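You operate a simulated robot arm through the tools that you are given. There is no shell and no other tool.

You are at the controls of a simulated robot arm. One attempt, no reset.

## Task
Open the air gate, then tong both smoking pads onto the grid.
Fine: use the black-gripped tongs on the table and put them back; no hot pad is touched bare; the other pads stay.

The check looks at the end state, three seconds after you hand in, the way a careful person would. Anything else that was tipped, shoved, dropped, spilled or broken makes it a failure.

## Robot
A 7-joint arm with a two-finger parallel gripper, fixed in place. Base frame: the origin is at the foot of the arm, x ahead of it, y to its left, z up; the work surface is at about z = 0.8. Readings come in m, rad, newtons and seconds.
Its first joint turns from -2.601 to 2.601 rad. Payload 3.43 kg.
Tool frame: the origin (TCP) lies between the finger pads and is the grasp point; the fingertips stand 0.03 m ahead of it; z points along the fingers, y is the line along which they close. Largest opening 0.094 m; finger width 0.028, thickness 0.01; the body of the gripper, 0.05 by 0.096 m, starts 0.055 m behind the TCP.
Orientation is that of the tool frame in the base frame, as a unit quaternion [x, y, z, w]. With the fingers straight down and closing along the base's y, the tool's x points along the base's -x, its y along +y and its z along -z.

## Interface
- The arm moves only by the tool nudge_tool. Its argument "moves" is one flat list of numbers, 7 for each row, row after row: the turn, a rotation vector about the tool's x, y, z in rad, then the shift along the tool's x, y, z in m, then the gripper command, from -1 (fully open) to 1 (shut), values between in proportion. In form: [wx, wy, wz, x, y, z, jaw, wx, wy, wz, x, y, z, jaw, ...]. A call has 1 to 20 rows; each row is the pose to reach, as a shift and turn from the pose commanded when the call began, along the tool's axes at that moment. Each row takes 0.2 s and may step no farther than 0.05 m and 0.15 rad from the row before; otherwise, or with a gripper value out of range, the whole call is refused. Where a pose cannot be reached the arm comes as near as it can. A force on the tool above 40 N (or 10 N above the force at the start of the call, whichever is more), or a blocked arm, ends the call early, and 0.2 s more pass. The fingers move at their own pace (about 0.045 m/s each) and stop on an object; they squeeze with about 24 N. The grip force told is the motor's: it shows also when the fingers shut on nothing. Time passes only in rows, and 0.2 s behind the last, so rows that repeat a pose let the fingers close. The reply holds the time, the measured pose of the TCP, the force on the tool along the base axes, the opening and the grip force, in the units named above and with some noise, with the torque about the TCP (base axes, N m) and any sound that the robot's microphone picked up.
- Cameras (640 x 400 px; columns grow to the right, rows downward): "scene" is fixed at [0.3991, 0.6499, 1.4666]; the picture's right is [-0.66, -0.75, 0.00], its down [-0.43, 0.39, -0.81] and it looks along [0.61, -0.54, -0.58] (base axes); focal length 315 px, centre (320, 200). "wrist" rides on the gripper at [0.076, 0.014, -0.102] in the tool frame; the picture's right is [-0.18, 0.98, 0.00], its down [-0.75, -0.14, -0.64] and it looks along [-0.63, -0.12, 0.77] (tool axes); focal length 243 px, centre (320, 200). There is no depth. A picture from a camera that has moved, and an enlarged one, comes with that camera's place and axes in the base frame and with its lens.
- grab_frame(camera): a new picture of that camera. The clock stands still meanwhile.
- inspect(camera, box): a new picture of the part [left, top, right, bottom] of that camera's present view, enlarged. The clock stands still meanwhile.
- close_job(): hands the job in; it is judged then, once.

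Places have to be worked out from the pictures, the camera data and where the tool is seen. Open the gripper and draw the arm clear of the work before you hand the job in, unless the task says otherwise.

The tools are called after "Call:" as a command line: name --argument value ..., lists and objects as JSON in quotes. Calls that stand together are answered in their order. nudge_tool: Moves the arm, as the interface text tells. Its arguments: {"type":"object","properties":{"moves":{"type":"array"}},"required":["moves"]} The other tools are called the same way: grab_frame (camera) takes a picture; inspect (camera, box) takes an enlarged picture of a part of a camera's view; close_job () hands the job in.

At the start:

```text
clock: 0.0
ee_pos: [0.9886, -0.0165, 1.1977]
tcp_rot: [0.0, 1.0, -0.001, 0.001]
ft_force: [0.1, -0.3, -0.9]
ft_torque: [-0.02, -0.02, 0.03]
opening: 0.0938
grip_force: 0.0
```

scene: 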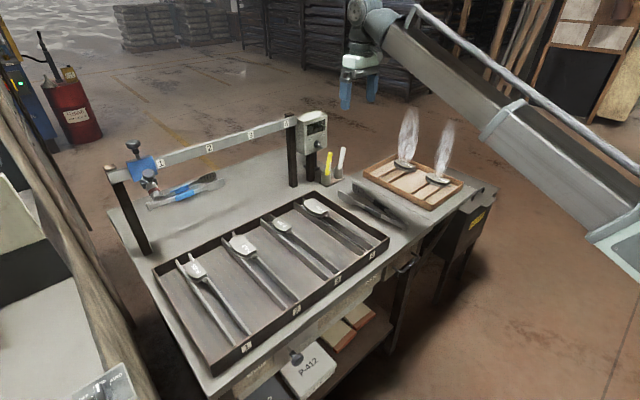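
wrist: 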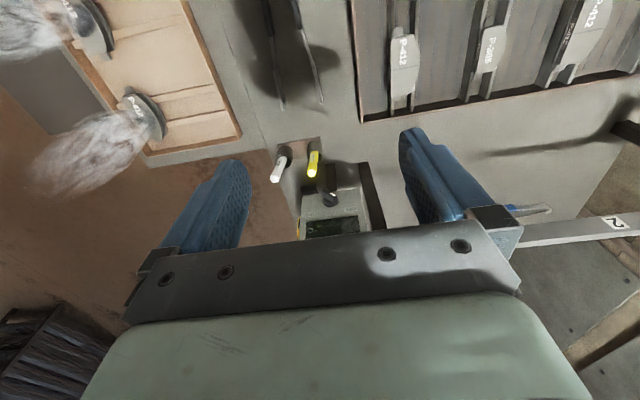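

The first pictures show a tray with four lanes, a rail with a blue slider (probably the gate), two sets of tongs and two smoking pads on a wooden board. I'll enlarge the parts to understand them.

Call:
inspect --camera "scene" --box '[90, 100, 250, 220]'

Call:
inspect --camera "scene" --box '[270, 90, 480, 230]'

Call:
inspect --camera "scene" --box '[150, 190, 400, 380]'

Call:
inspect --camera "scene" --box '[220, 230, 500, 400]'

Call:
inspect --camera "wrist" --box '[0, 0, 350, 200]'

Call:
inspect --camera "wrist" --box '[240, 0, 640, 250]'

```text
3.33 times, centred on (170, 160) of scene
camera zoom: at [0.3991, 0.6499, 1.4666], right [-0.66, -0.75, 0.0], down [-0.43, 0.39, -0.81], along [0.61, -0.54, -0.58], focal length 1049 px, centre (820, 333)
```

zoom: 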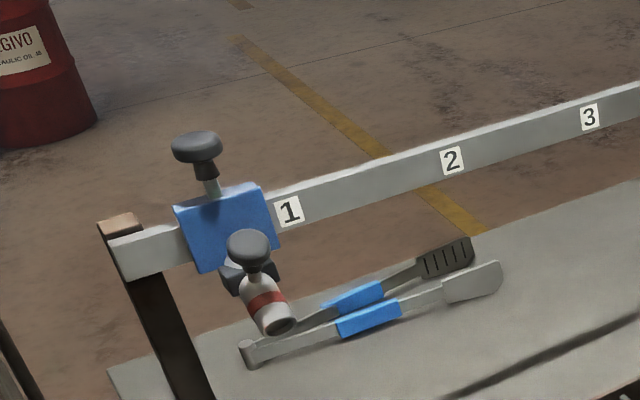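

```text
2.86 times, centred on (375, 160) of scene
camera zoom: at [0.3991, 0.6499, 1.4666], right [-0.66, -0.75, 0.0], down [-0.43, 0.39, -0.81], along [0.61, -0.54, -0.58], focal length 899 px, centre (163, 314)
```

zoom: 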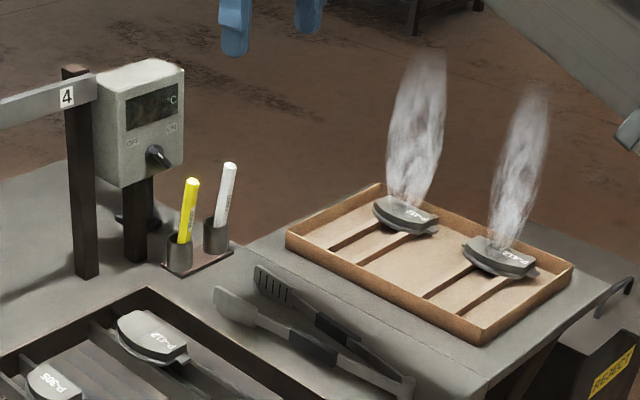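

```text
2.11 times, centred on (275, 285) of scene
camera zoom: at [0.3991, 0.6499, 1.4666], right [-0.66, -0.75, 0.0], down [-0.43, 0.39, -0.81], along [0.61, -0.54, -0.58], focal length 662 px, centre (415, 21)
```

zoom: 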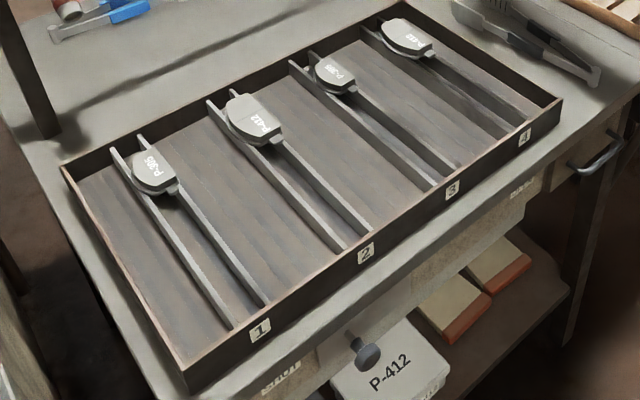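

```text
2.29 times, centred on (360, 315) of scene
camera zoom: at [0.3991, 0.6499, 1.4666], right [-0.66, -0.75, 0.0], down [-0.43, 0.39, -0.81], along [0.61, -0.54, -0.58], focal length 719 px, centre (229, -63)
```

zoom: 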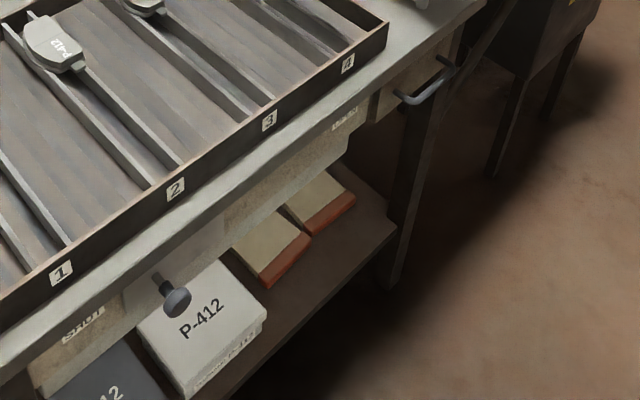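

```text
1.83 times, centred on (175, 100) of wrist
camera zoom: at [0.9108, -0.003, 1.3009], right [0.18, 0.98, 0.0], down [0.75, -0.14, 0.64], along [0.63, -0.12, -0.77], focal length 444 px, centre (585, 383)
```

zoom: 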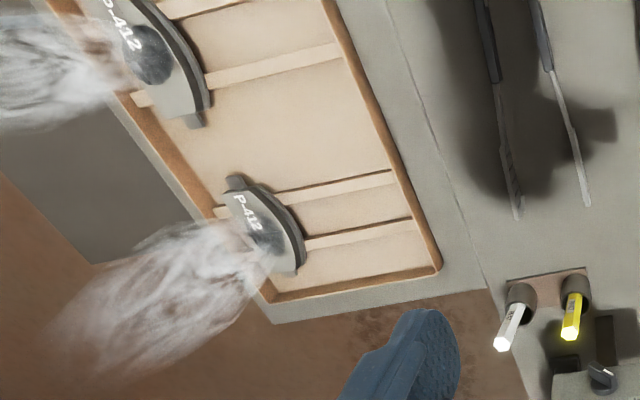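

```text
1.60 times, centred on (440, 125) of wrist
camera zoom: at [0.9108, -0.003, 1.3009], right [0.18, 0.98, 0.0], down [0.75, -0.14, 0.64], along [0.63, -0.12, -0.77], focal length 388 px, centre (128, 320)
```

zoom: 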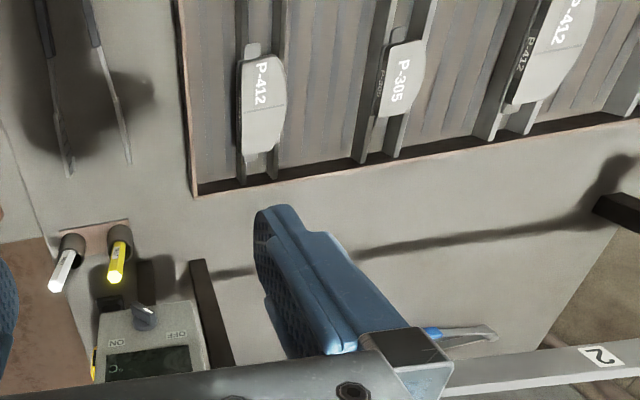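

The front of the table appears to carry a sliding plate with a knob between "SHUT" (y≈0.53) and "OPEN" (y≈0.15), with the knob near (0.72, 0.44, 0.75). I'll draw the arm back and to the left so the wrist camera can see the table front.

Call:
nudge_tool --moves '[0, 0, 0, 0.04, 0.02, 0.01, -1, 0, 0, 0, 0.08, 0.045, 0.02, -1, 0, 0, 0, 0.12, 0.07, 0.03, -1, 0, 0, 0, 0.16, 0.095, 0.035, -1, 0, 0, 0, 0.2, 0.12, 0.04, -1, 0, 0, 0, 0.24, 0.145, 0.045, -1, 0, 0, 0, 0.28, 0.17, 0.05, -1, 0, 0, 0, 0.32, 0.195, 0.055, -1, 0, 0, 0, 0.36, 0.22, 0.06, -1, 0, 0, 0, 0.4, 0.245, 0.07, -1, 0, 0, 0, 0.44, 0.27, 0.08, -1, 0, 0, 0, 0.47, 0.3, 0.09, -1, 0, 0, 0, 0.49, 0.33, 0.1, -1, 0, 0, 0, 0.5, 0.36, 0.11, -1]'

```text
clock: 1.1
ee_pos: [0.8241, 0.0853, 1.162]
tcp_rot: [-0.001, 1.0, -0.001, 0.005]
ft_force: [3.3, 3.7, -3.0]
ft_torque: [-0.38, 0.06, -0.25]
opening: 0.094
grip_force: 0.1
stopped in row 5: the force on the tool passed its limit at 49 N (the readings are from after the stop); the commanded pose is now the measured one
```

The call stopped with 49 N; I check the pictures for a contact before moving on.

Call:
grab_frame --camera "scene"

Call:
grab_frame --camera "wrist"

```text
taken
```

scene: 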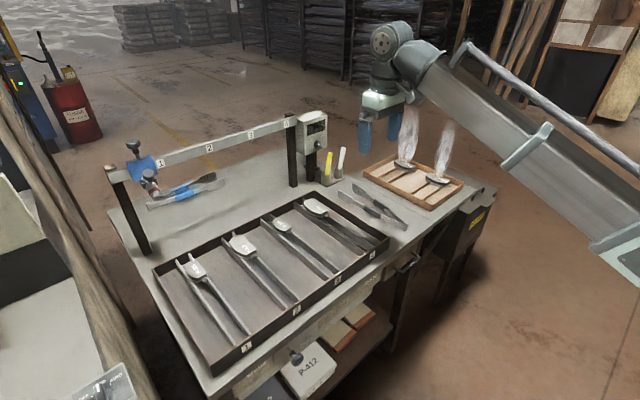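

```text
taken
camera wrist: at [0.746, 0.0993, 1.2637], right [0.18, 0.98, 0.0], down [0.75, -0.14, 0.65], along [0.64, -0.12, -0.76], focal length 243 px, centre (320, 200)
```

wrist: 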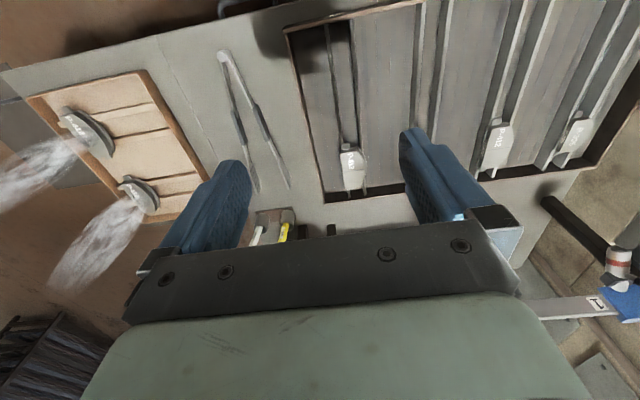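

Nothing was touched; the force seems to come from the quick motion itself. I continue more gently toward the table's front-left side.

Call:
nudge_tool --moves '[0, 0, 0, 0.01, 0.005, 0, -1, 0, 0, 0, 0.03, 0.015, 0.005, -1, 0, 0, 0, 0.05, 0.03, 0.01, -1, 0, 0, 0, 0.07, 0.045, 0.015, -1, 0, 0, 0, 0.09, 0.06, 0.02, -1, 0, 0, 0, 0.11, 0.075, 0.025, -1, 0, 0, 0, 0.13, 0.09, 0.03, -1, 0, 0, 0, 0.15, 0.105, 0.035, -1, 0, 0, 0, 0.17, 0.12, 0.04, -1, 0, 0, 0, 0.19, 0.135, 0.045, -1, 0, 0, 0, 0.21, 0.15, 0.05, -1, 0, 0, 0, 0.23, 0.165, 0.055, -1, 0, 0, 0, 0.25, 0.18, 0.06, -1, 0, 0, 0, 0.27, 0.195, 0.065, -1, 0, 0, 0, 0.29, 0.21, 0.07, -1, 0, 0, 0, 0.31, 0.225, 0.075, -1, 0, 0, 0, 0.33, 0.24, 0.08, -1, 0, 0, 0, 0.345, 0.25, 0.085, -1, 0, 0, 0, 0.35, 0.255, 0.085, -1]'

```text
clock: 1.7
ee_pos: [0.8005, 0.0982, 1.1572]
tcp_rot: [-0.004, 1.0, -0.001, 0.008]
ft_force: [4.4, 3.3, -7.4]
ft_torque: [-0.41, -0.09, -0.29]
opening: 0.0943
grip_force: 0.1
stopped in row 2: the force on the tool passed its limit at 45 N (the readings are from after the stop); the commanded pose is now the measured one
```

It stopped again almost at once, so I look closely at the gripper and forearm for a self-contact.

Call:
inspect --camera "scene" --box '[330, 0, 530, 170]'

Call:
nudge_tool --moves '[0, 0, 0, 0, 0, 0, -1]'

```text
2.35 times, centred on (430, 85) of scene
camera zoom: at [0.3991, 0.6499, 1.4666], right [-0.66, -0.75, 0.0], down [-0.43, 0.39, -0.81], along [0.61, -0.54, -0.58], focal length 740 px, centre (61, 471)
```

zoom: 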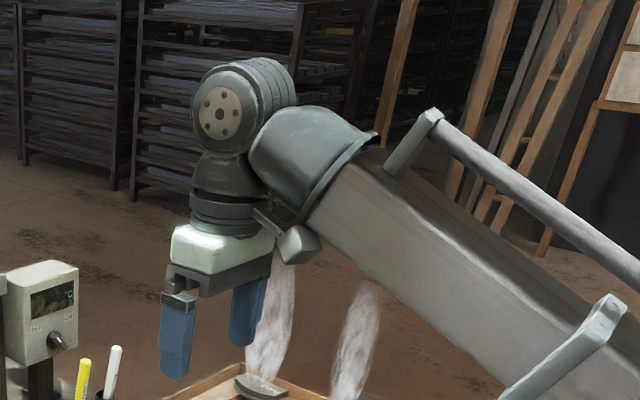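

```text
clock: 2.1
ee_pos: [0.8007, 0.099, 1.1573]
tcp_rot: [-0.004, 1.0, -0.001, 0.008]
ft_force: [6.9, 2.6, -10.6]
ft_torque: [-0.42, -0.21, -0.31]
opening: 0.094
grip_force: 0.0
```

The grey camera on the gripper is resting against the forearm: a self-contact when the tool hangs high and close in. I move forward a little, then lower the tool, which opens that angle.

Call:
nudge_tool --moves '[0, 0, 0, -0.015, 0, 0, -1, 0, 0, 0, -0.03, 0, 0, -1, 0, 0, 0, -0.04, 0, 0.02, -1, 0, 0, 0, -0.04, 0, 0.045, -1, 0, 0, 0, -0.04, 0, 0.07, -1, 0, 0, 0, -0.04, 0, 0.095, -1, 0, 0, 0, -0.04, 0, 0.11, -1]'

```text
clock: 3.7
ee_pos: [0.8435, 0.1011, 1.0474]
tcp_rot: [-0.004, 1.0, -0.001, 0.007]
ft_force: [-0.6, -0.1, -0.4]
ft_torque: [0.02, -0.04, 0.02]
opening: 0.094
grip_force: 0.1
```

Free of contact now. I go on toward (0.60, 0.35, 1.0) while tilting the fingers outward, so the camera looks more level at the table front.

Call:
nudge_tool --moves '[0, -0.05, 0, 0, 0.02, 0.01, -1, 0, -0.1, 0, 0.01, 0.045, 0.02, -1, 0, -0.15, 0, 0.03, 0.07, 0.02, -1, 0, -0.2, 0, 0.05, 0.095, 0.02, -1, 0, -0.25, 0, 0.07, 0.12, 0.02, -1, 0, -0.3, 0, 0.09, 0.145, 0.02, -1, 0, -0.3, 0, 0.11, 0.17, 0.02, -1, 0, -0.3, 0, 0.13, 0.195, 0.02, -1, 0, -0.3, 0, 0.15, 0.22, 0.02, -1, 0, -0.3, 0, 0.17, 0.24, 0.02, -1, 0, -0.3, 0, 0.19, 0.25, 0.02, -1, 0, -0.3, 0, 0.21, 0.25, 0.02, -1, 0, -0.3, 0, 0.23, 0.25, 0.02, -1, 0, -0.3, 0, 0.25, 0.25, 0.02, -1]'

Call:
grab_frame --camera "wrist"

Call:
grab_frame --camera "scene"

```text
clock: 6.7
ee_pos: [0.5908, 0.3448, 1.0245]
tcp_rot: [-0.004, 0.988, 0.0, 0.157]
ft_force: [0.2, -0.5, -0.1]
ft_torque: [0.0, 0.01, -0.01]
opening: 0.094
grip_force: 0.1
```

```text
taken
camera wrist: at [0.4854, 0.3587, 1.098], right [0.17, 0.98, 0.06], down [0.52, -0.14, 0.84], along [0.84, -0.11, -0.53], focal length 243 px, centre (320, 200)
```

wrist: 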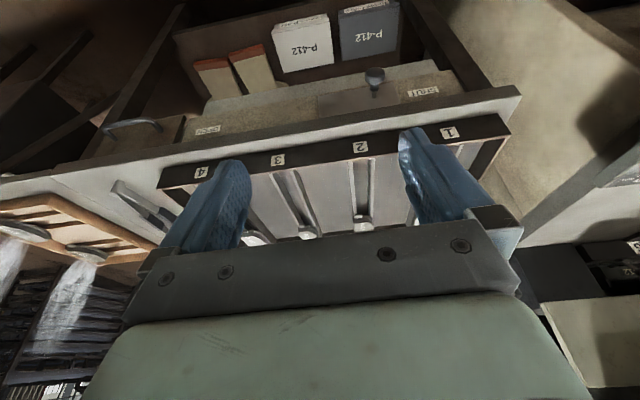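

```text
taken
```

scene: 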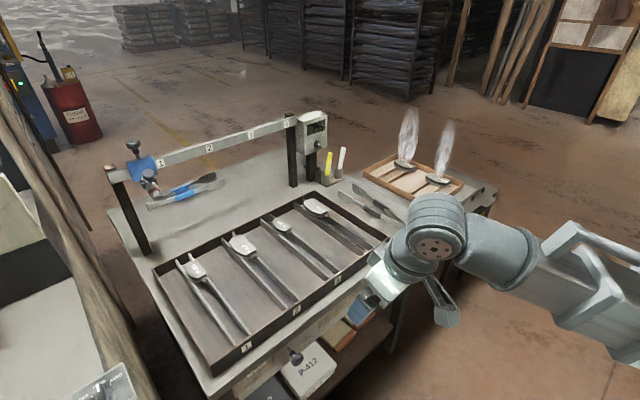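

The camera now sees the table front with the plate, the knob and the labels. I enlarge that region.

Call:
inspect --camera "wrist" --box '[170, 40, 530, 180]'

Call:
inspect --camera "wrist" --box '[300, 50, 470, 150]'

Call:
inspect --camera "wrist" --box '[0, 100, 320, 300]'

Call:
inspect --camera "scene" --box '[220, 300, 380, 400]'

```text
1.78 times, centred on (350, 110) of wrist
camera zoom: at [0.4854, 0.3587, 1.098], right [0.17, 0.98, 0.06], down [0.52, -0.14, 0.84], along [0.84, -0.11, -0.53], focal length 431 px, centre (267, 360)
```

zoom: 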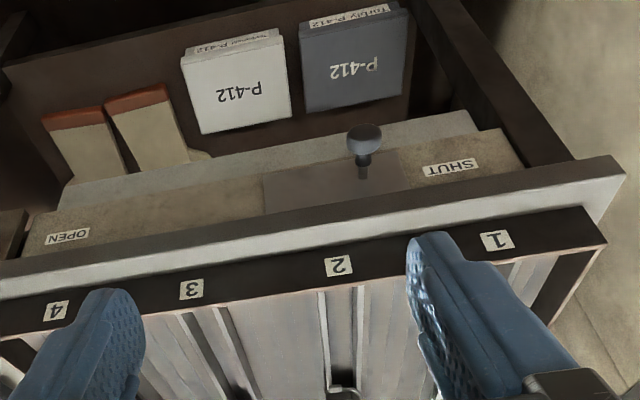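

```text
3.76 times, centred on (385, 100) of wrist
camera zoom: at [0.4854, 0.3587, 1.098], right [0.17, 0.98, 0.06], down [0.52, -0.14, 0.84], along [0.84, -0.11, -0.53], focal length 913 px, centre (75, 576)
```

zoom: 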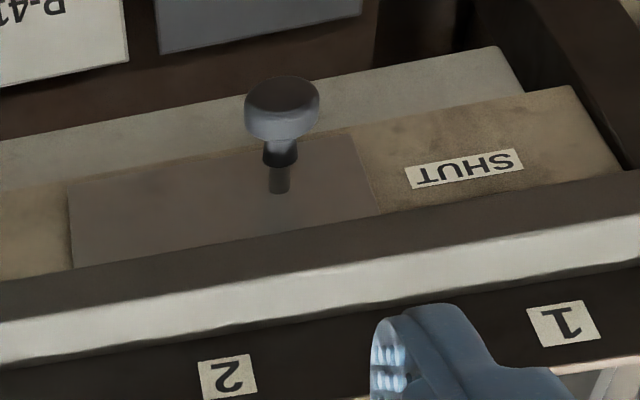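

```text
2.00 times, centred on (160, 200) of wrist
camera zoom: at [0.4854, 0.3587, 1.098], right [0.17, 0.98, 0.06], down [0.52, -0.14, 0.84], along [0.84, -0.11, -0.53], focal length 485 px, centre (640, 200)
```

zoom: 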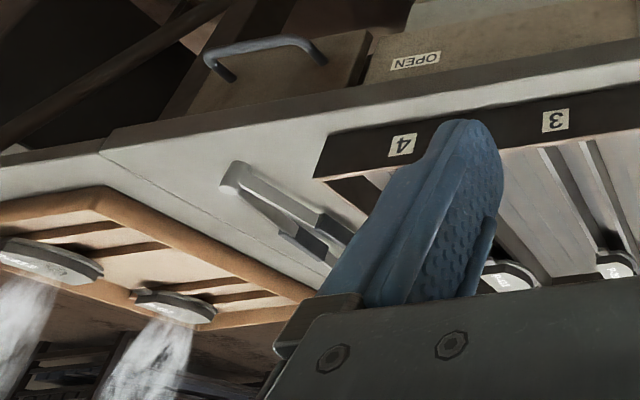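

```text
4.00 times, centred on (300, 350) of scene
camera zoom: at [0.3991, 0.6499, 1.4666], right [-0.66, -0.75, 0.0], down [-0.43, 0.39, -0.81], along [0.61, -0.54, -0.58], focal length 1258 px, centre (400, -400)
```

zoom: 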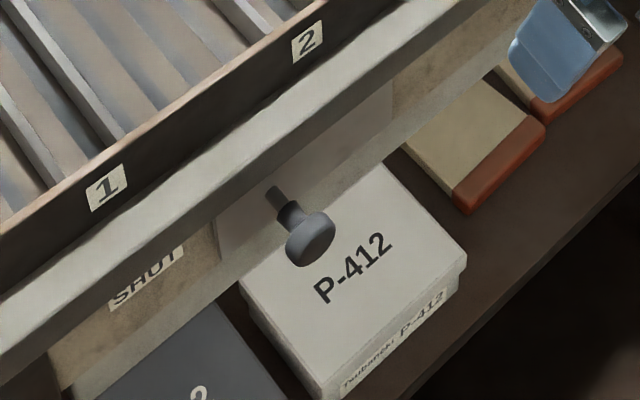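

From both cameras the knob sits at about (0.735, 0.429, 0.710), with its plate at x≈0.774 and the table edge at x≈0.752 with its underside at z≈0.774. I bring the open gripper, still tilted, down in front of the knob.

Call:
nudge_tool --moves '[0, 0, 0, 0.004, 0.0084, 0.022, -1, 0, 0, 0, 0.008, 0.0168, 0.044, -1, 0, 0, 0, 0.012, 0.0252, 0.066, -1, 0, 0, 0, 0.017, 0.0336, 0.089, -1, 0, 0, 0, 0.021, 0.042, 0.111, -1, 0, 0, 0, 0.025, 0.05, 0.133, -1, 0, 0, 0, 0.029, 0.0588, 0.156, -1, 0, 0, 0, 0.034, 0.067, 0.178, -1, 0, 0, 0, 0.038, 0.0756, 0.2, -1, 0, 0, 0, 0.042, 0.084, 0.2225, -1, 0, 0, 0, 0.0435, 0.084, 0.243, -1, 0, 0, 0, 0.045, 0.084, 0.264, -1, 0, 0, 0, 0.0465, 0.084, 0.285, -1, 0, 0, 0, 0.0478, 0.084, 0.3048, -1]'

Call:
grab_frame --camera "wrist"

Call:
inspect --camera "scene" --box '[220, 270, 428, 400]'

```text
clock: 9.7
ee_pos: [0.6391, 0.4315, 0.7206]
tcp_rot: [-0.004, 0.988, 0.0, 0.157]
ft_force: [0.5, 0.2, -0.4]
ft_torque: [-0.02, 0.01, 0.02]
opening: 0.0938
grip_force: 0.1
```

```text
taken
camera wrist: at [0.5346, 0.4435, 0.7941], right [0.17, 0.98, 0.06], down [0.52, -0.14, 0.84], along [0.84, -0.11, -0.53], focal length 243 px, centre (320, 200)
```

wrist: 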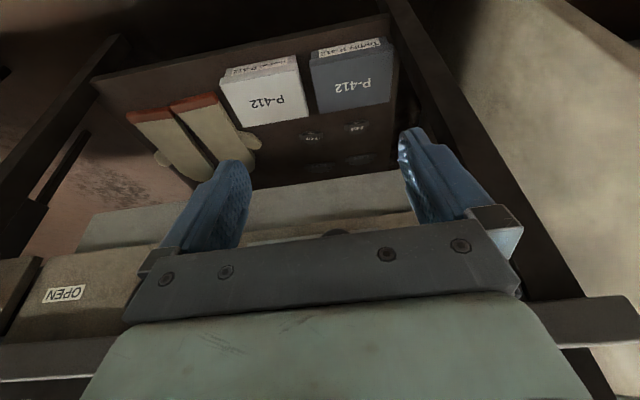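

```text
3.08 times, centred on (324, 335) of scene
camera zoom: at [0.3991, 0.6499, 1.4666], right [-0.66, -0.75, 0.0], down [-0.43, 0.39, -0.81], along [0.61, -0.54, -0.58], focal length 968 px, centre (308, -215)
```

zoom: 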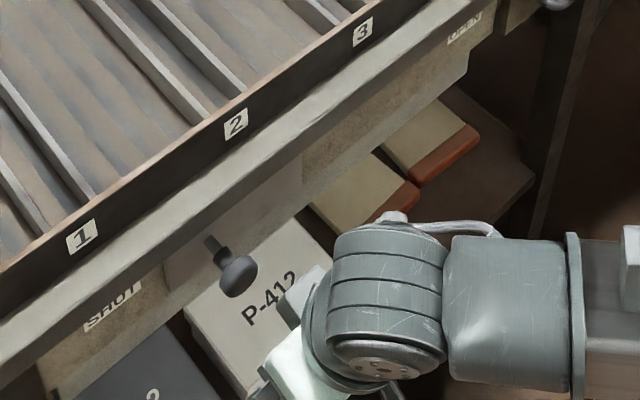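

The knob lies between the open fingers, ahead of them. I advance 8 cm so the fingers straddle its head, then narrow the opening without squeezing.

Call:
nudge_tool --moves '[0, 0, 0, -0.016, 0, 0.007, -1, 0, 0, 0, -0.032, -0.001, 0.014, -1, 0, 0, 0, -0.048, -0.001, 0.021, -1, 0, 0, 0, -0.064, -0.0015, 0.028, -1, 0, 0, 0, -0.076, -0.0015, 0.034, -1, 0, 0, 0, -0.076, -0.0015, 0.034, -0.5, 0, 0, 0, -0.076, -0.0015, 0.034, 0, 0, 0, 0, -0.076, -0.0015, 0.034, 0, 0, 0, 0, -0.076, -0.0015, 0.034, 0]'

Call:
grab_frame --camera "wrist"

Call:
inspect --camera "scene" --box '[220, 270, 428, 400]'

```text
clock: 11.7
ee_pos: [0.7209, 0.4296, 0.7102]
tcp_rot: [-0.004, 0.988, 0.0, 0.156]
ft_force: [-0.5, 0.6, 0.0]
ft_torque: [0.02, -0.01, 0.03]
opening: 0.0469
grip_force: 0.1
```

```text
taken
camera wrist: at [0.6156, 0.4423, 0.7844], right [0.17, 0.98, 0.06], down [0.52, -0.14, 0.84], along [0.84, -0.11, -0.53], focal length 243 px, centre (320, 200)
```

wrist: 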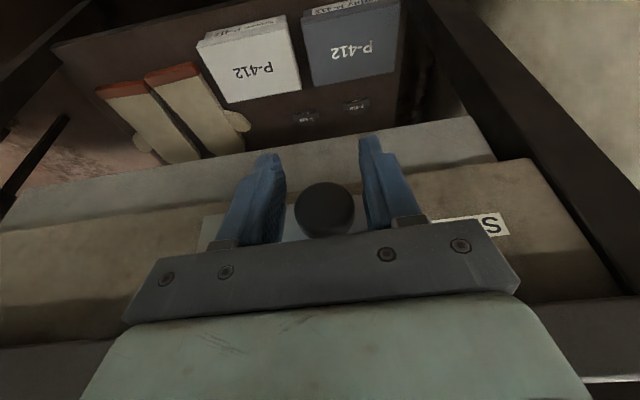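

```text
3.08 times, centred on (324, 335) of scene
camera zoom: at [0.3991, 0.6499, 1.4666], right [-0.66, -0.75, 0.0], down [-0.43, 0.39, -0.81], along [0.61, -0.54, -0.58], focal length 968 px, centre (308, -215)
```

zoom: 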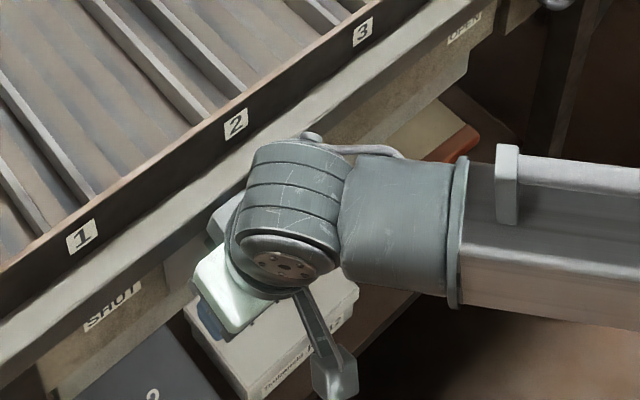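

The fingers straddle the knob. Now I draw it toward OPEN (−y) in slow steps, watching the force.

Call:
nudge_tool --moves '[0, 0, 0, 0, -0.008, 0, 0, 0, 0, 0, 0, -0.016, 0, 0, 0, 0, 0, 0, -0.026, 0, 0, 0, 0, 0, 0, -0.036, 0, 0, 0, 0, 0, 0, -0.046, 0, 0, 0, 0, 0, 0, -0.056, 0, 0, 0, 0, 0, 0, -0.066, 0, 0, 0, 0, 0, 0, -0.076, 0, 0, 0, 0, 0, 0, -0.086, 0, 0, 0, 0, 0, 0, -0.096, 0, 0]'

Call:
grab_frame --camera "wrist"

```text
clock: 13.9
ee_pos: [0.7223, 0.3317, 0.7099]
tcp_rot: [-0.003, 0.987, 0.0, 0.158]
ft_force: [0.3, 0.3, -0.7]
ft_torque: [-0.02, 0.04, 0.03]
opening: 0.0471
grip_force: 0.5
```

```text
taken
camera wrist: at [0.6176, 0.3455, 0.7848], right [0.17, 0.98, 0.05], down [0.52, -0.14, 0.84], along [0.84, -0.11, -0.53], focal length 243 px, centre (320, 200)
```

wrist: 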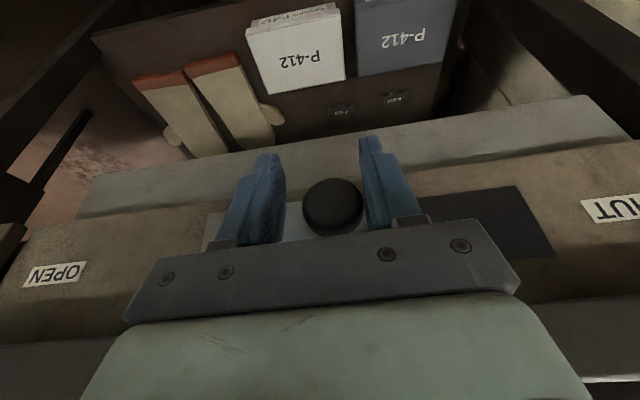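

The plate slides and a dark opening shows behind it on the right. I keep going until it stops.

Call:
nudge_tool --moves '[0, 0, 0, 0, -0.008, 0, 0, 0, 0, 0, 0, -0.016, 0, 0, 0, 0, 0, 0, -0.026, 0, 0, 0, 0, 0, 0, -0.036, 0, 0, 0, 0, 0, 0, -0.046, 0, 0, 0, 0, 0, 0, -0.056, 0, 0, 0, 0, 0, 0, -0.066, 0, 0, 0, 0, 0, 0, -0.076, 0, 0, 0, 0, 0, 0, -0.086, 0, 0, 0, 0, 0, 0, -0.096, 0, 0]'

Call:
grab_frame --camera "wrist"

```text
clock: 16.1
ee_pos: [0.7235, 0.238, 0.7114]
tcp_rot: [-0.005, 0.988, 0.002, 0.157]
ft_force: [3.1, 19.3, 0.2]
ft_torque: [-0.12, 0.04, 0.06]
opening: 0.0584
grip_force: 9.7
```

```text
taken
camera wrist: at [0.6188, 0.2511, 0.7862], right [0.17, 0.98, 0.06], down [0.52, -0.14, 0.84], along [0.84, -0.11, -0.53], focal length 243 px, centre (320, 200)
```

wrist: 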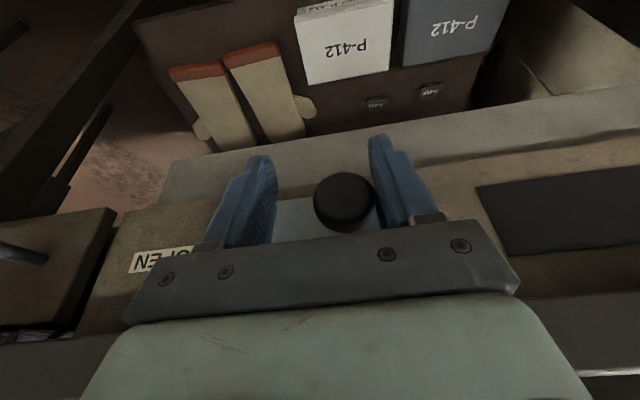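

The finger is being pushed back with 19 N: the plate is at its end stop and the opening is uncovered. I ease off, open, and back straight out.

Call:
nudge_tool --moves '[0, 0, 0, 0, 0.008, 0, 0, 0, 0, 0, 0, 0.012, 0, -0.3, 0, 0, 0, 0, 0.012, 0, -0.7, 0, 0, 0, 0, 0.012, 0, -1, 0, 0, 0, 0, 0.012, 0, -1, 0, 0, 0, 0.019, 0.012, -0.006, -1, 0, 0, 0, 0.038, 0.012, -0.012, -1, 0, 0, 0, 0.057, 0.012, -0.018, -1, 0, 0, 0, 0.076, 0.012, -0.025, -1, 0, 0, 0, 0.09, 0.012, -0.05, -1, 0, 0, 0, 0.09, 0.012, -0.08, -1, 0, 0, 0, 0.09, 0.012, -0.11, -1, 0, 0, 0, 0.09, 0.012, -0.14, -1, 0, 0, 0, 0.09, 0.012, -0.17, -1, 0, 0, 0, 0.09, 0.012, -0.2, -1, 0, 0, 0, 0.09, 0.012, -0.23, -1]'

Call:
grab_frame --camera "wrist"

Call:
grab_frame --camera "scene"

```text
clock: 19.5
ee_pos: [0.5664, 0.2481, 0.9025]
tcp_rot: [-0.004, 0.988, 0.001, 0.156]
ft_force: [-0.3, 0.5, 0.7]
ft_torque: [0.01, 0.02, -0.02]
opening: 0.0941
grip_force: 0.0
```

```text
taken
camera wrist: at [0.4607, 0.2608, 0.9758], right [0.17, 0.98, 0.05], down [0.52, -0.14, 0.84], along [0.84, -0.11, -0.53], focal length 243 px, centre (320, 200)
```

wrist: 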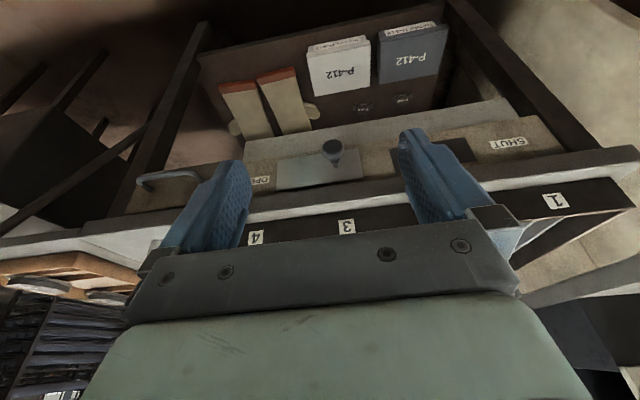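

```text
taken
```

scene: 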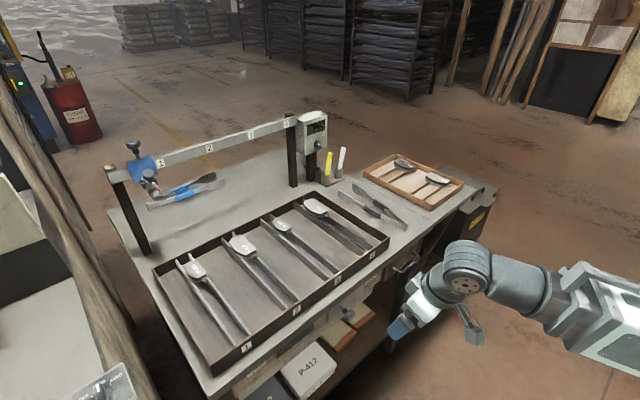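

The gate is open; the smoke has faded, but both pads in the wooden box are the ones meant. I enlarge the gate, the tongs and the box.

Call:
inspect --camera "wrist" --box '[200, 80, 560, 280]'

Call:
inspect --camera "scene" --box '[330, 140, 426, 200]'

Call:
inspect --camera "scene" --box '[325, 170, 421, 230]'

Call:
inspect --camera "scene" --box '[360, 145, 472, 215]'

Call:
inspect --camera "scene" --box '[255, 190, 415, 290]'

```text
1.78 times, centred on (380, 180) of wrist
camera zoom: at [0.4607, 0.2608, 0.9758], right [0.17, 0.98, 0.05], down [0.52, -0.14, 0.84], along [0.84, -0.11, -0.53], focal length 431 px, centre (213, 236)
```

zoom: 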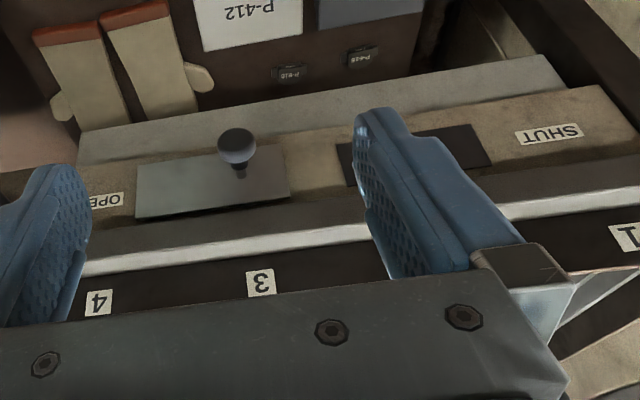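

```text
6.67 times, centred on (378, 170) of scene
camera zoom: at [0.3991, 0.6499, 1.4666], right [-0.66, -0.75, 0.0], down [-0.43, 0.39, -0.81], along [0.61, -0.54, -0.58], focal length 2098 px, centre (-67, 400)
```

zoom: 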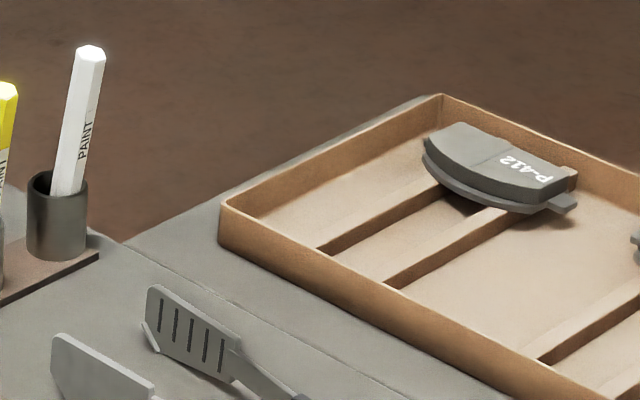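

```text
6.67 times, centred on (373, 200) of scene
camera zoom: at [0.3991, 0.6499, 1.4666], right [-0.66, -0.75, 0.0], down [-0.43, 0.39, -0.81], along [0.61, -0.54, -0.58], focal length 2098 px, centre (-33, 200)
```

zoom: 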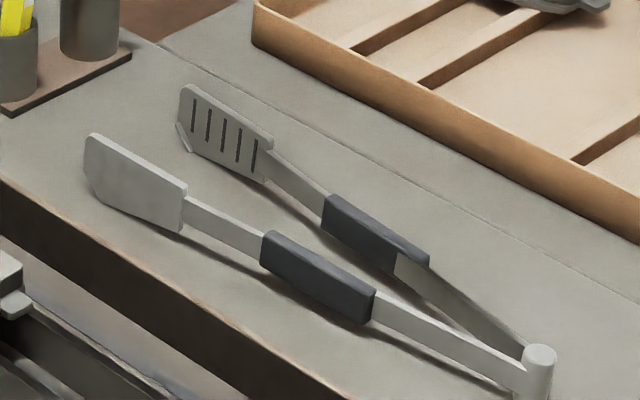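

```text
5.71 times, centred on (416, 180) of scene
camera zoom: at [0.3991, 0.6499, 1.4666], right [-0.66, -0.75, 0.0], down [-0.43, 0.39, -0.81], along [0.61, -0.54, -0.58], focal length 1798 px, centre (-229, 314)
```

zoom: 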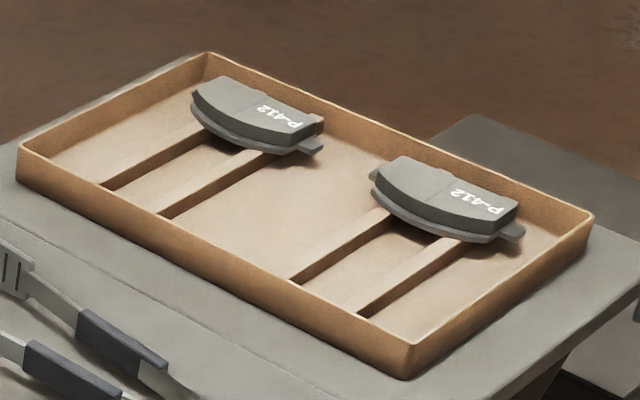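

```text
4.00 times, centred on (335, 240) of scene
camera zoom: at [0.3991, 0.6499, 1.4666], right [-0.66, -0.75, 0.0], down [-0.43, 0.39, -0.81], along [0.61, -0.54, -0.58], focal length 1258 px, centre (260, 40)
```

zoom: 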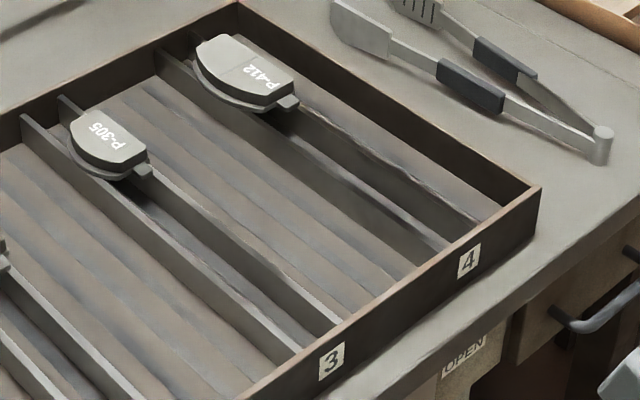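

The gate plate now covers the OPEN side with the vent clear. Lanes 4 and 2 (the P‑412 lanes) are at y≈0.114 and 0.3875, the black-gripped tongs lie along x with hinge near (0.795, −0.06) and heads near x≈1.03, and the hot pads are near (1.02, −0.36) and (0.868, −0.36). I move to view the tongs from closer.

Call:
nudge_tool --moves '[0, 0, 0, -0.005, -0.01, -0.01, -1, 0, 0, 0, -0.015, -0.03, -0.025, -1, 0, 0, 0, -0.027, -0.055, -0.04, -1, 0, 0, 0, -0.04, -0.08, -0.055, -1, 0, 0, 0, -0.053, -0.105, -0.065, -1, 0, 0, 0, -0.066, -0.13, -0.0788, -1, 0, 0, 0, -0.079, -0.155, -0.0788, -1, 0, 0, 0, -0.092, -0.18, -0.0788, -1, 0, 0, 0, -0.105, -0.205, -0.0788, -1, 0, 0, 0, -0.118, -0.23, -0.0788, -1, 0, 0, 0, -0.131, -0.255, -0.0788, -1, 0, 0, 0, -0.14, -0.27, -0.0788, -1, 0, 0, 0, -0.1456, -0.28, -0.0788, -1]'

Call:
grab_frame --camera "wrist"

```text
clock: 22.3
ee_pos: [0.6819, -0.0322, 1.0207]
tcp_rot: [-0.004, 0.988, 0.0, 0.157]
ft_force: [0.1, -0.1, 0.4]
ft_torque: [0.02, 0.01, 0.01]
opening: 0.0942
grip_force: 0.2
```

```text
taken
camera wrist: at [0.5765, -0.0187, 1.0954], right [0.17, 0.98, 0.06], down [0.52, -0.14, 0.84], along [0.84, -0.11, -0.53], focal length 243 px, centre (320, 200)
```

wrist: 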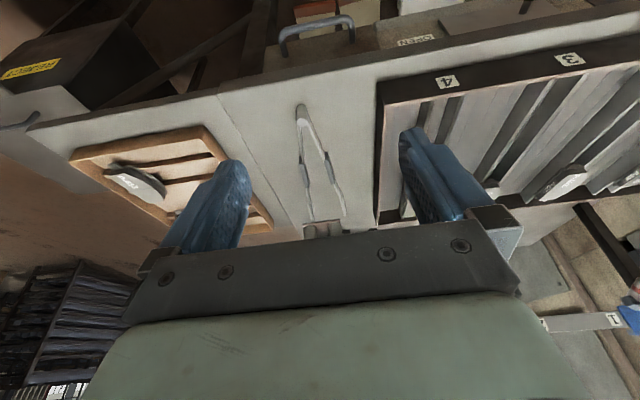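

Call:
inspect --camera "wrist" --box '[240, 90, 400, 240]'

Call:
inspect --camera "wrist" --box '[60, 110, 280, 247]'

Call:
inspect --camera "wrist" --box '[370, 40, 640, 220]'

```text
2.67 times, centred on (320, 165) of wrist
camera zoom: at [0.5765, -0.0187, 1.0954], right [0.17, 0.98, 0.06], down [0.52, -0.14, 0.84], along [0.84, -0.11, -0.53], focal length 647 px, centre (320, 293)
```

zoom: 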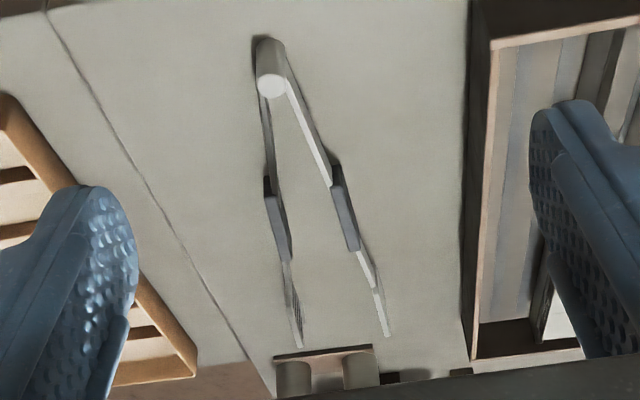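

```text
2.91 times, centred on (170, 178) of wrist
camera zoom: at [0.5765, -0.0187, 1.0954], right [0.17, 0.98, 0.06], down [0.52, -0.14, 0.84], along [0.84, -0.11, -0.53], focal length 706 px, centre (756, 262)
```

zoom: 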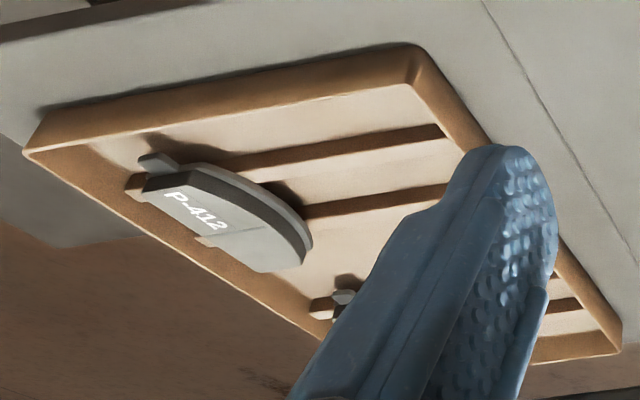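

```text
2.22 times, centred on (505, 130) of wrist
camera zoom: at [0.5765, -0.0187, 1.0954], right [0.17, 0.98, 0.06], down [0.52, -0.14, 0.84], along [0.84, -0.11, -0.53], focal length 539 px, centre (-91, 356)
```

zoom: 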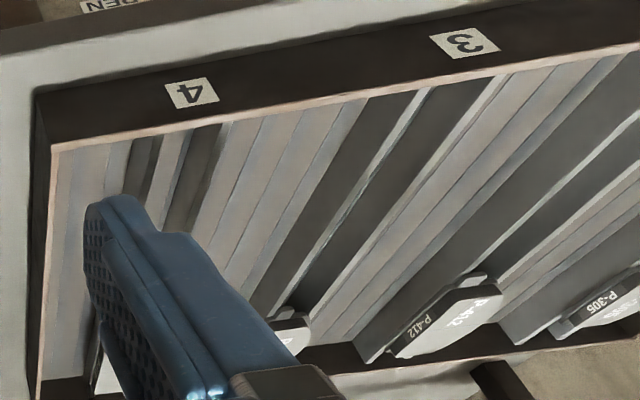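

Tong geometry: hinge (0.795, −0.066), black grips x 0.862–0.949 at y≈−0.045 and −0.090, heads to x≈1.055, gap about 7 cm. I keep the outward tilt (so the tongs will later point head-down) and move above the grips.

Call:
nudge_tool --moves '[0, 0, 0, -0.015, -0.003, 0.012, -1, 0, 0, 0, -0.035, -0.007, 0.03, -1, 0, 0, 0, -0.055, -0.012, 0.05, -1, 0, 0, 0, -0.075, -0.016, 0.07, -1, 0, 0, 0, -0.095, -0.02, 0.09, -1, 0, 0, 0, -0.115, -0.024, 0.11, -1, 0, 0, 0, -0.135, -0.028, 0.13, -1, 0, 0, 0, -0.155, -0.032, 0.147, -1, 0, 0, 0, -0.1659, -0.035, 0.1593, -1]'

Call:
grab_frame --camera "wrist"

Call:
inspect --camera "scene" --box '[320, 150, 448, 230]'

```text
clock: 24.3
ee_pos: [0.8903, -0.0645, 0.9221]
tcp_rot: [-0.004, 0.988, 0.0, 0.155]
ft_force: [0.4, -0.8, -0.3]
ft_torque: [0.01, -0.01, 0.03]
opening: 0.0942
grip_force: 0.1
```

```text
taken
camera wrist: at [0.7853, -0.0513, 0.9967], right [0.17, 0.98, 0.06], down [0.52, -0.14, 0.84], along [0.84, -0.11, -0.53], focal length 243 px, centre (320, 200)
```

wrist: 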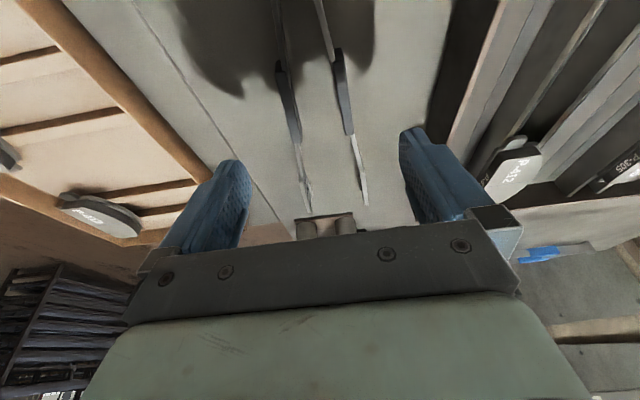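

```text
5.00 times, centred on (384, 190) of scene
camera zoom: at [0.3991, 0.6499, 1.4666], right [-0.66, -0.75, 0.0], down [-0.43, 0.39, -0.81], along [0.61, -0.54, -0.58], focal length 1573 px, centre (0, 250)
```

zoom: 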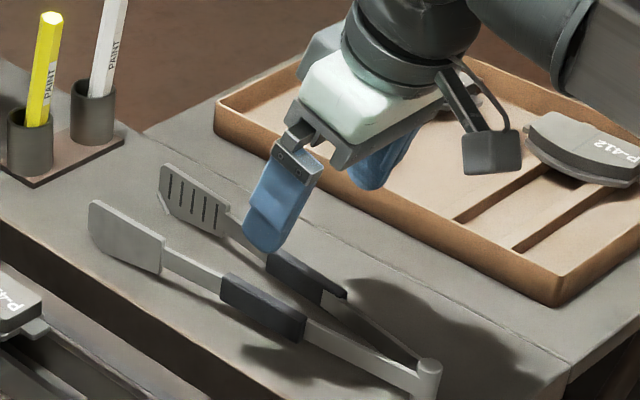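

Grip centres measured again at y≈−0.045 and −0.087, so the tool is well centred. I go down to z≈0.838 with the fingers on either side of the grips.

Call:
nudge_tool --moves '[0, 0, 0, 0.005, -0.001, 0.015, -1, 0, 0, 0, 0.01, -0.002, 0.03, -1, 0, 0, 0, 0.015, -0.002, 0.045, -1, 0, 0, 0, 0.02, -0.002, 0.06, -1, 0, 0, 0, 0.0235, -0.002, 0.071, -1, 0, 0, 0, 0.026, -0.002, 0.08, -1]'

Call:
inspect --camera "scene" --box '[320, 150, 448, 230]'

Call:
grab_frame --camera "wrist"

```text
clock: 25.7
ee_pos: [0.888, -0.0666, 0.8366]
tcp_rot: [-0.003, 0.988, 0.0, 0.156]
ft_force: [-0.4, -0.2, 0.3]
ft_torque: [0.04, 0.0, -0.02]
opening: 0.0941
grip_force: 0.0
```

```text
5.00 times, centred on (384, 190) of scene
camera zoom: at [0.3991, 0.6499, 1.4666], right [-0.66, -0.75, 0.0], down [-0.43, 0.39, -0.81], along [0.61, -0.54, -0.58], focal length 1573 px, centre (0, 250)
```

zoom: 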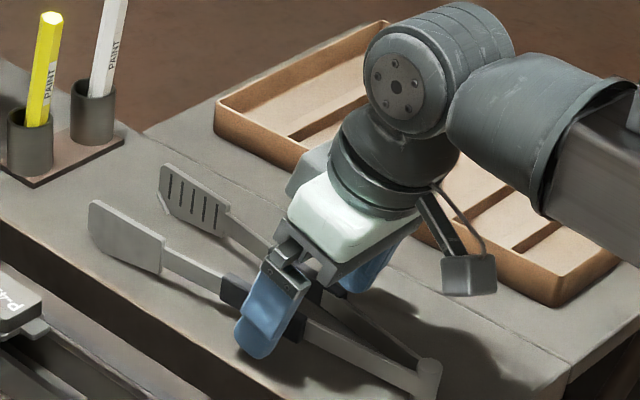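

```text
taken
camera wrist: at [0.7841, -0.0531, 0.9116], right [0.17, 0.98, 0.06], down [0.52, -0.14, 0.84], along [0.84, -0.11, -0.53], focal length 243 px, centre (320, 200)
```

wrist: 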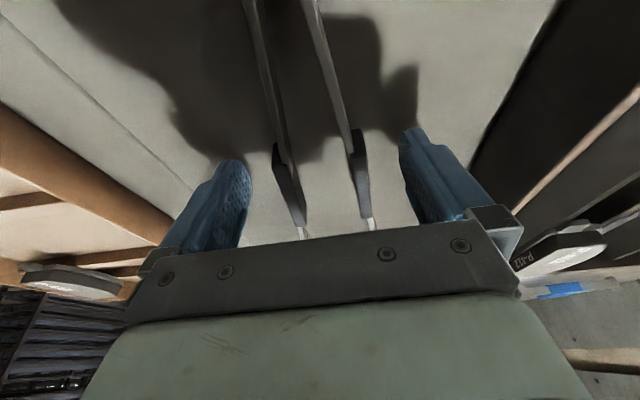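

The fingers straddle the rear part of the black grips with free space on both sides. I close in steps to find where contact begins and how stiff the tongs are.

Call:
nudge_tool --moves '[0, 0, 0, 0, 0, 0, -0.6, 0, 0, 0, 0, 0, 0, -0.4, 0, 0, 0, 0, 0, 0, -0.3, 0, 0, 0, 0, 0, 0, -0.3]'

Call:
nudge_tool --moves '[0, 0, 0, 0, 0, 0, -0.2, 0, 0, 0, 0, 0, 0, -0.15, 0, 0, 0, 0, 0, 0, -0.15]'

Call:
nudge_tool --moves '[0, 0, 0, 0, 0, 0, -0.05, 0, 0, 0, 0, 0, 0, 0, 0, 0, 0, 0, 0, 0, 0]'

```text
clock: 26.7
ee_pos: [0.8886, -0.0674, 0.8377]
tcp_rot: [-0.004, 0.988, 0.0, 0.156]
ft_force: [-0.2, -0.1, 0.6]
ft_torque: [-0.01, 0.03, 0.0]
opening: 0.0609
grip_force: 0.1
```

```text
clock: 27.5
ee_pos: [0.8894, -0.0661, 0.8386]
tcp_rot: [-0.006, 0.988, 0.0, 0.156]
ft_force: [0.9, 0.7, 0.3]
ft_torque: [0.01, 0.01, 0.01]
opening: 0.0545
grip_force: 0.3
```

```text
clock: 28.3
ee_pos: [0.8888, -0.0654, 0.8364]
tcp_rot: [-0.004, 0.988, 0.0, 0.156]
ft_force: [-0.3, -0.2, 2.6]
ft_torque: [0.01, 0.13, 0.01]
opening: 0.052
grip_force: 6.6
```

Contact began near an opening of 0.054; I close further and look at how the tongs respond.

Call:
nudge_tool --moves '[0, 0, 0, 0, 0, 0, 0.1, 0, 0, 0, 0, 0, 0, 0.2, 0, 0, 0, 0, 0, 0, 0.2, 0, 0, 0, 0, 0, 0, 0.2]'

Call:
inspect --camera "scene" --box '[320, 150, 448, 230]'

Call:
grab_frame --camera "wrist"

```text
clock: 29.3
ee_pos: [0.8892, -0.0651, 0.838]
tcp_rot: [-0.005, 0.988, 0.0, 0.156]
ft_force: [-1.0, 0.5, -0.4]
ft_torque: [0.0, -0.02, -0.03]
opening: 0.0361
grip_force: 12.8
```

```text
5.00 times, centred on (384, 190) of scene
camera zoom: at [0.3991, 0.6499, 1.4666], right [-0.66, -0.75, 0.0], down [-0.43, 0.39, -0.81], along [0.61, -0.54, -0.58], focal length 1573 px, centre (0, 250)
```

zoom: 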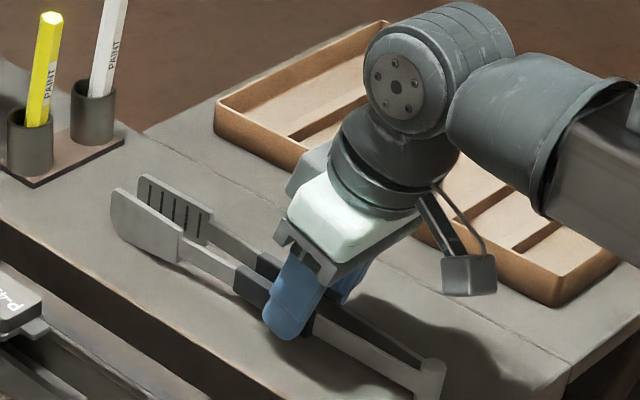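

```text
taken
camera wrist: at [0.7841, -0.0531, 0.9116], right [0.17, 0.98, 0.06], down [0.52, -0.14, 0.84], along [0.84, -0.11, -0.53], focal length 243 px, centre (320, 200)
```

wrist: 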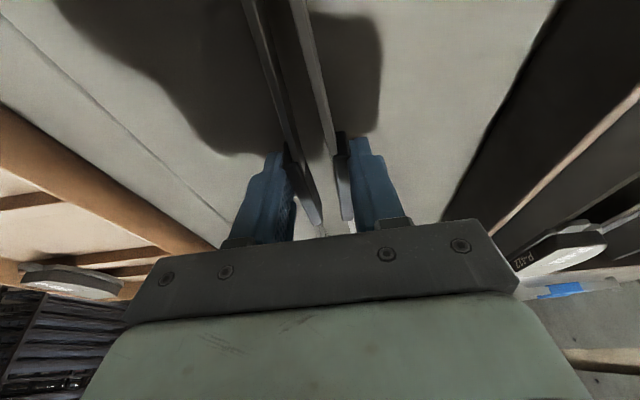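

The heads come together to about 3 cm at an opening of 0.036 with some 12 N of spring force, so the tongs spring back by themselves. I lift slowly with this grip and check that they hold level.

Call:
nudge_tool --moves '[0, 0, 0, -0.0015, 0, -0.005, 0.25, 0, 0, 0, -0.003, 0, -0.01, 0.25, 0, 0, 0, -0.006, 0, -0.02, 0.25, 0, 0, 0, -0.0093, 0, -0.0285, 0.25, 0, 0, 0, -0.0155, 0, -0.0475, 0.25, 0, 0, 0, -0.0217, 0, -0.0666, 0.25, 0, 0, 0, -0.03, 0, -0.09, 0.25, 0, 0, 0, -0.0372, 0, -0.1141, 0.25]'

Call:
grab_frame --camera "scene"

Call:
inspect --camera "scene" --box '[320, 110, 448, 190]'

Call:
grab_frame --camera "wrist"

```text
clock: 31.1
ee_pos: [0.8899, -0.067, 0.959]
tcp_rot: [-0.004, 0.988, 0.001, 0.156]
ft_force: [0.4, -0.3, -1.6]
ft_torque: [0.03, 0.11, -0.04]
opening: 0.0428
grip_force: 8.3
```

```text
taken
```

scene: 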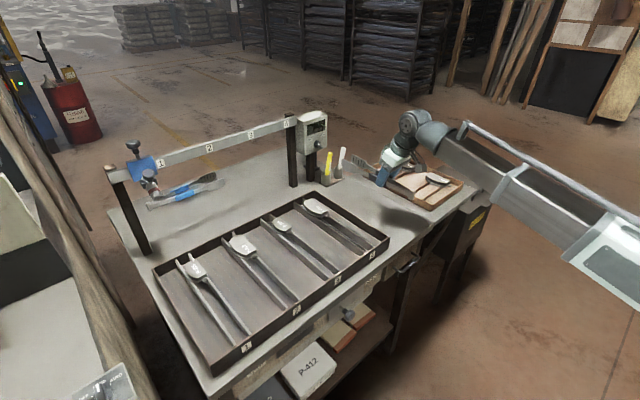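

```text
5.00 times, centred on (384, 150) of scene
camera zoom: at [0.3991, 0.6499, 1.4666], right [-0.66, -0.75, 0.0], down [-0.43, 0.39, -0.81], along [0.61, -0.54, -0.58], focal length 1573 px, centre (0, 450)
```

zoom: 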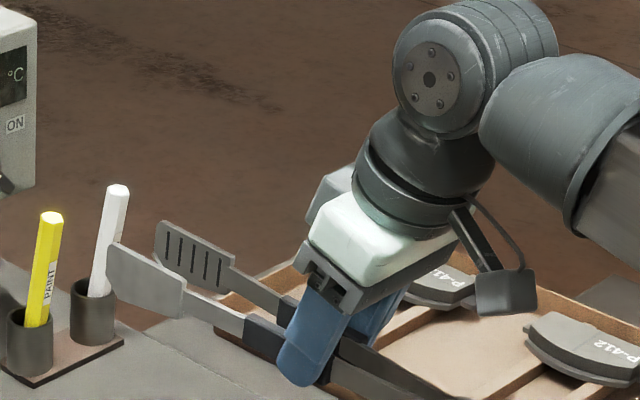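

```text
taken
camera wrist: at [0.7856, -0.0539, 1.0337], right [0.17, 0.98, 0.06], down [0.52, -0.14, 0.84], along [0.84, -0.11, -0.53], focal length 243 px, centre (320, 200)
```

wrist: 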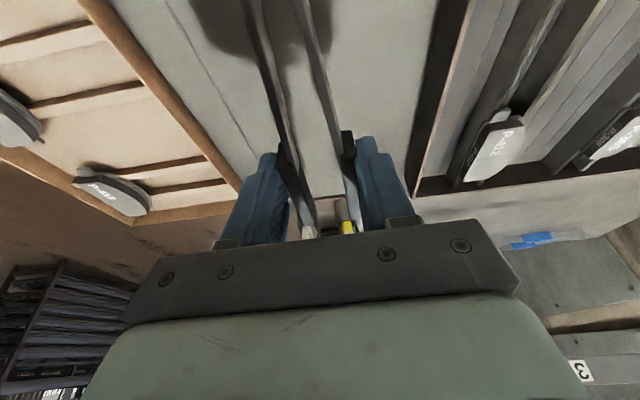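

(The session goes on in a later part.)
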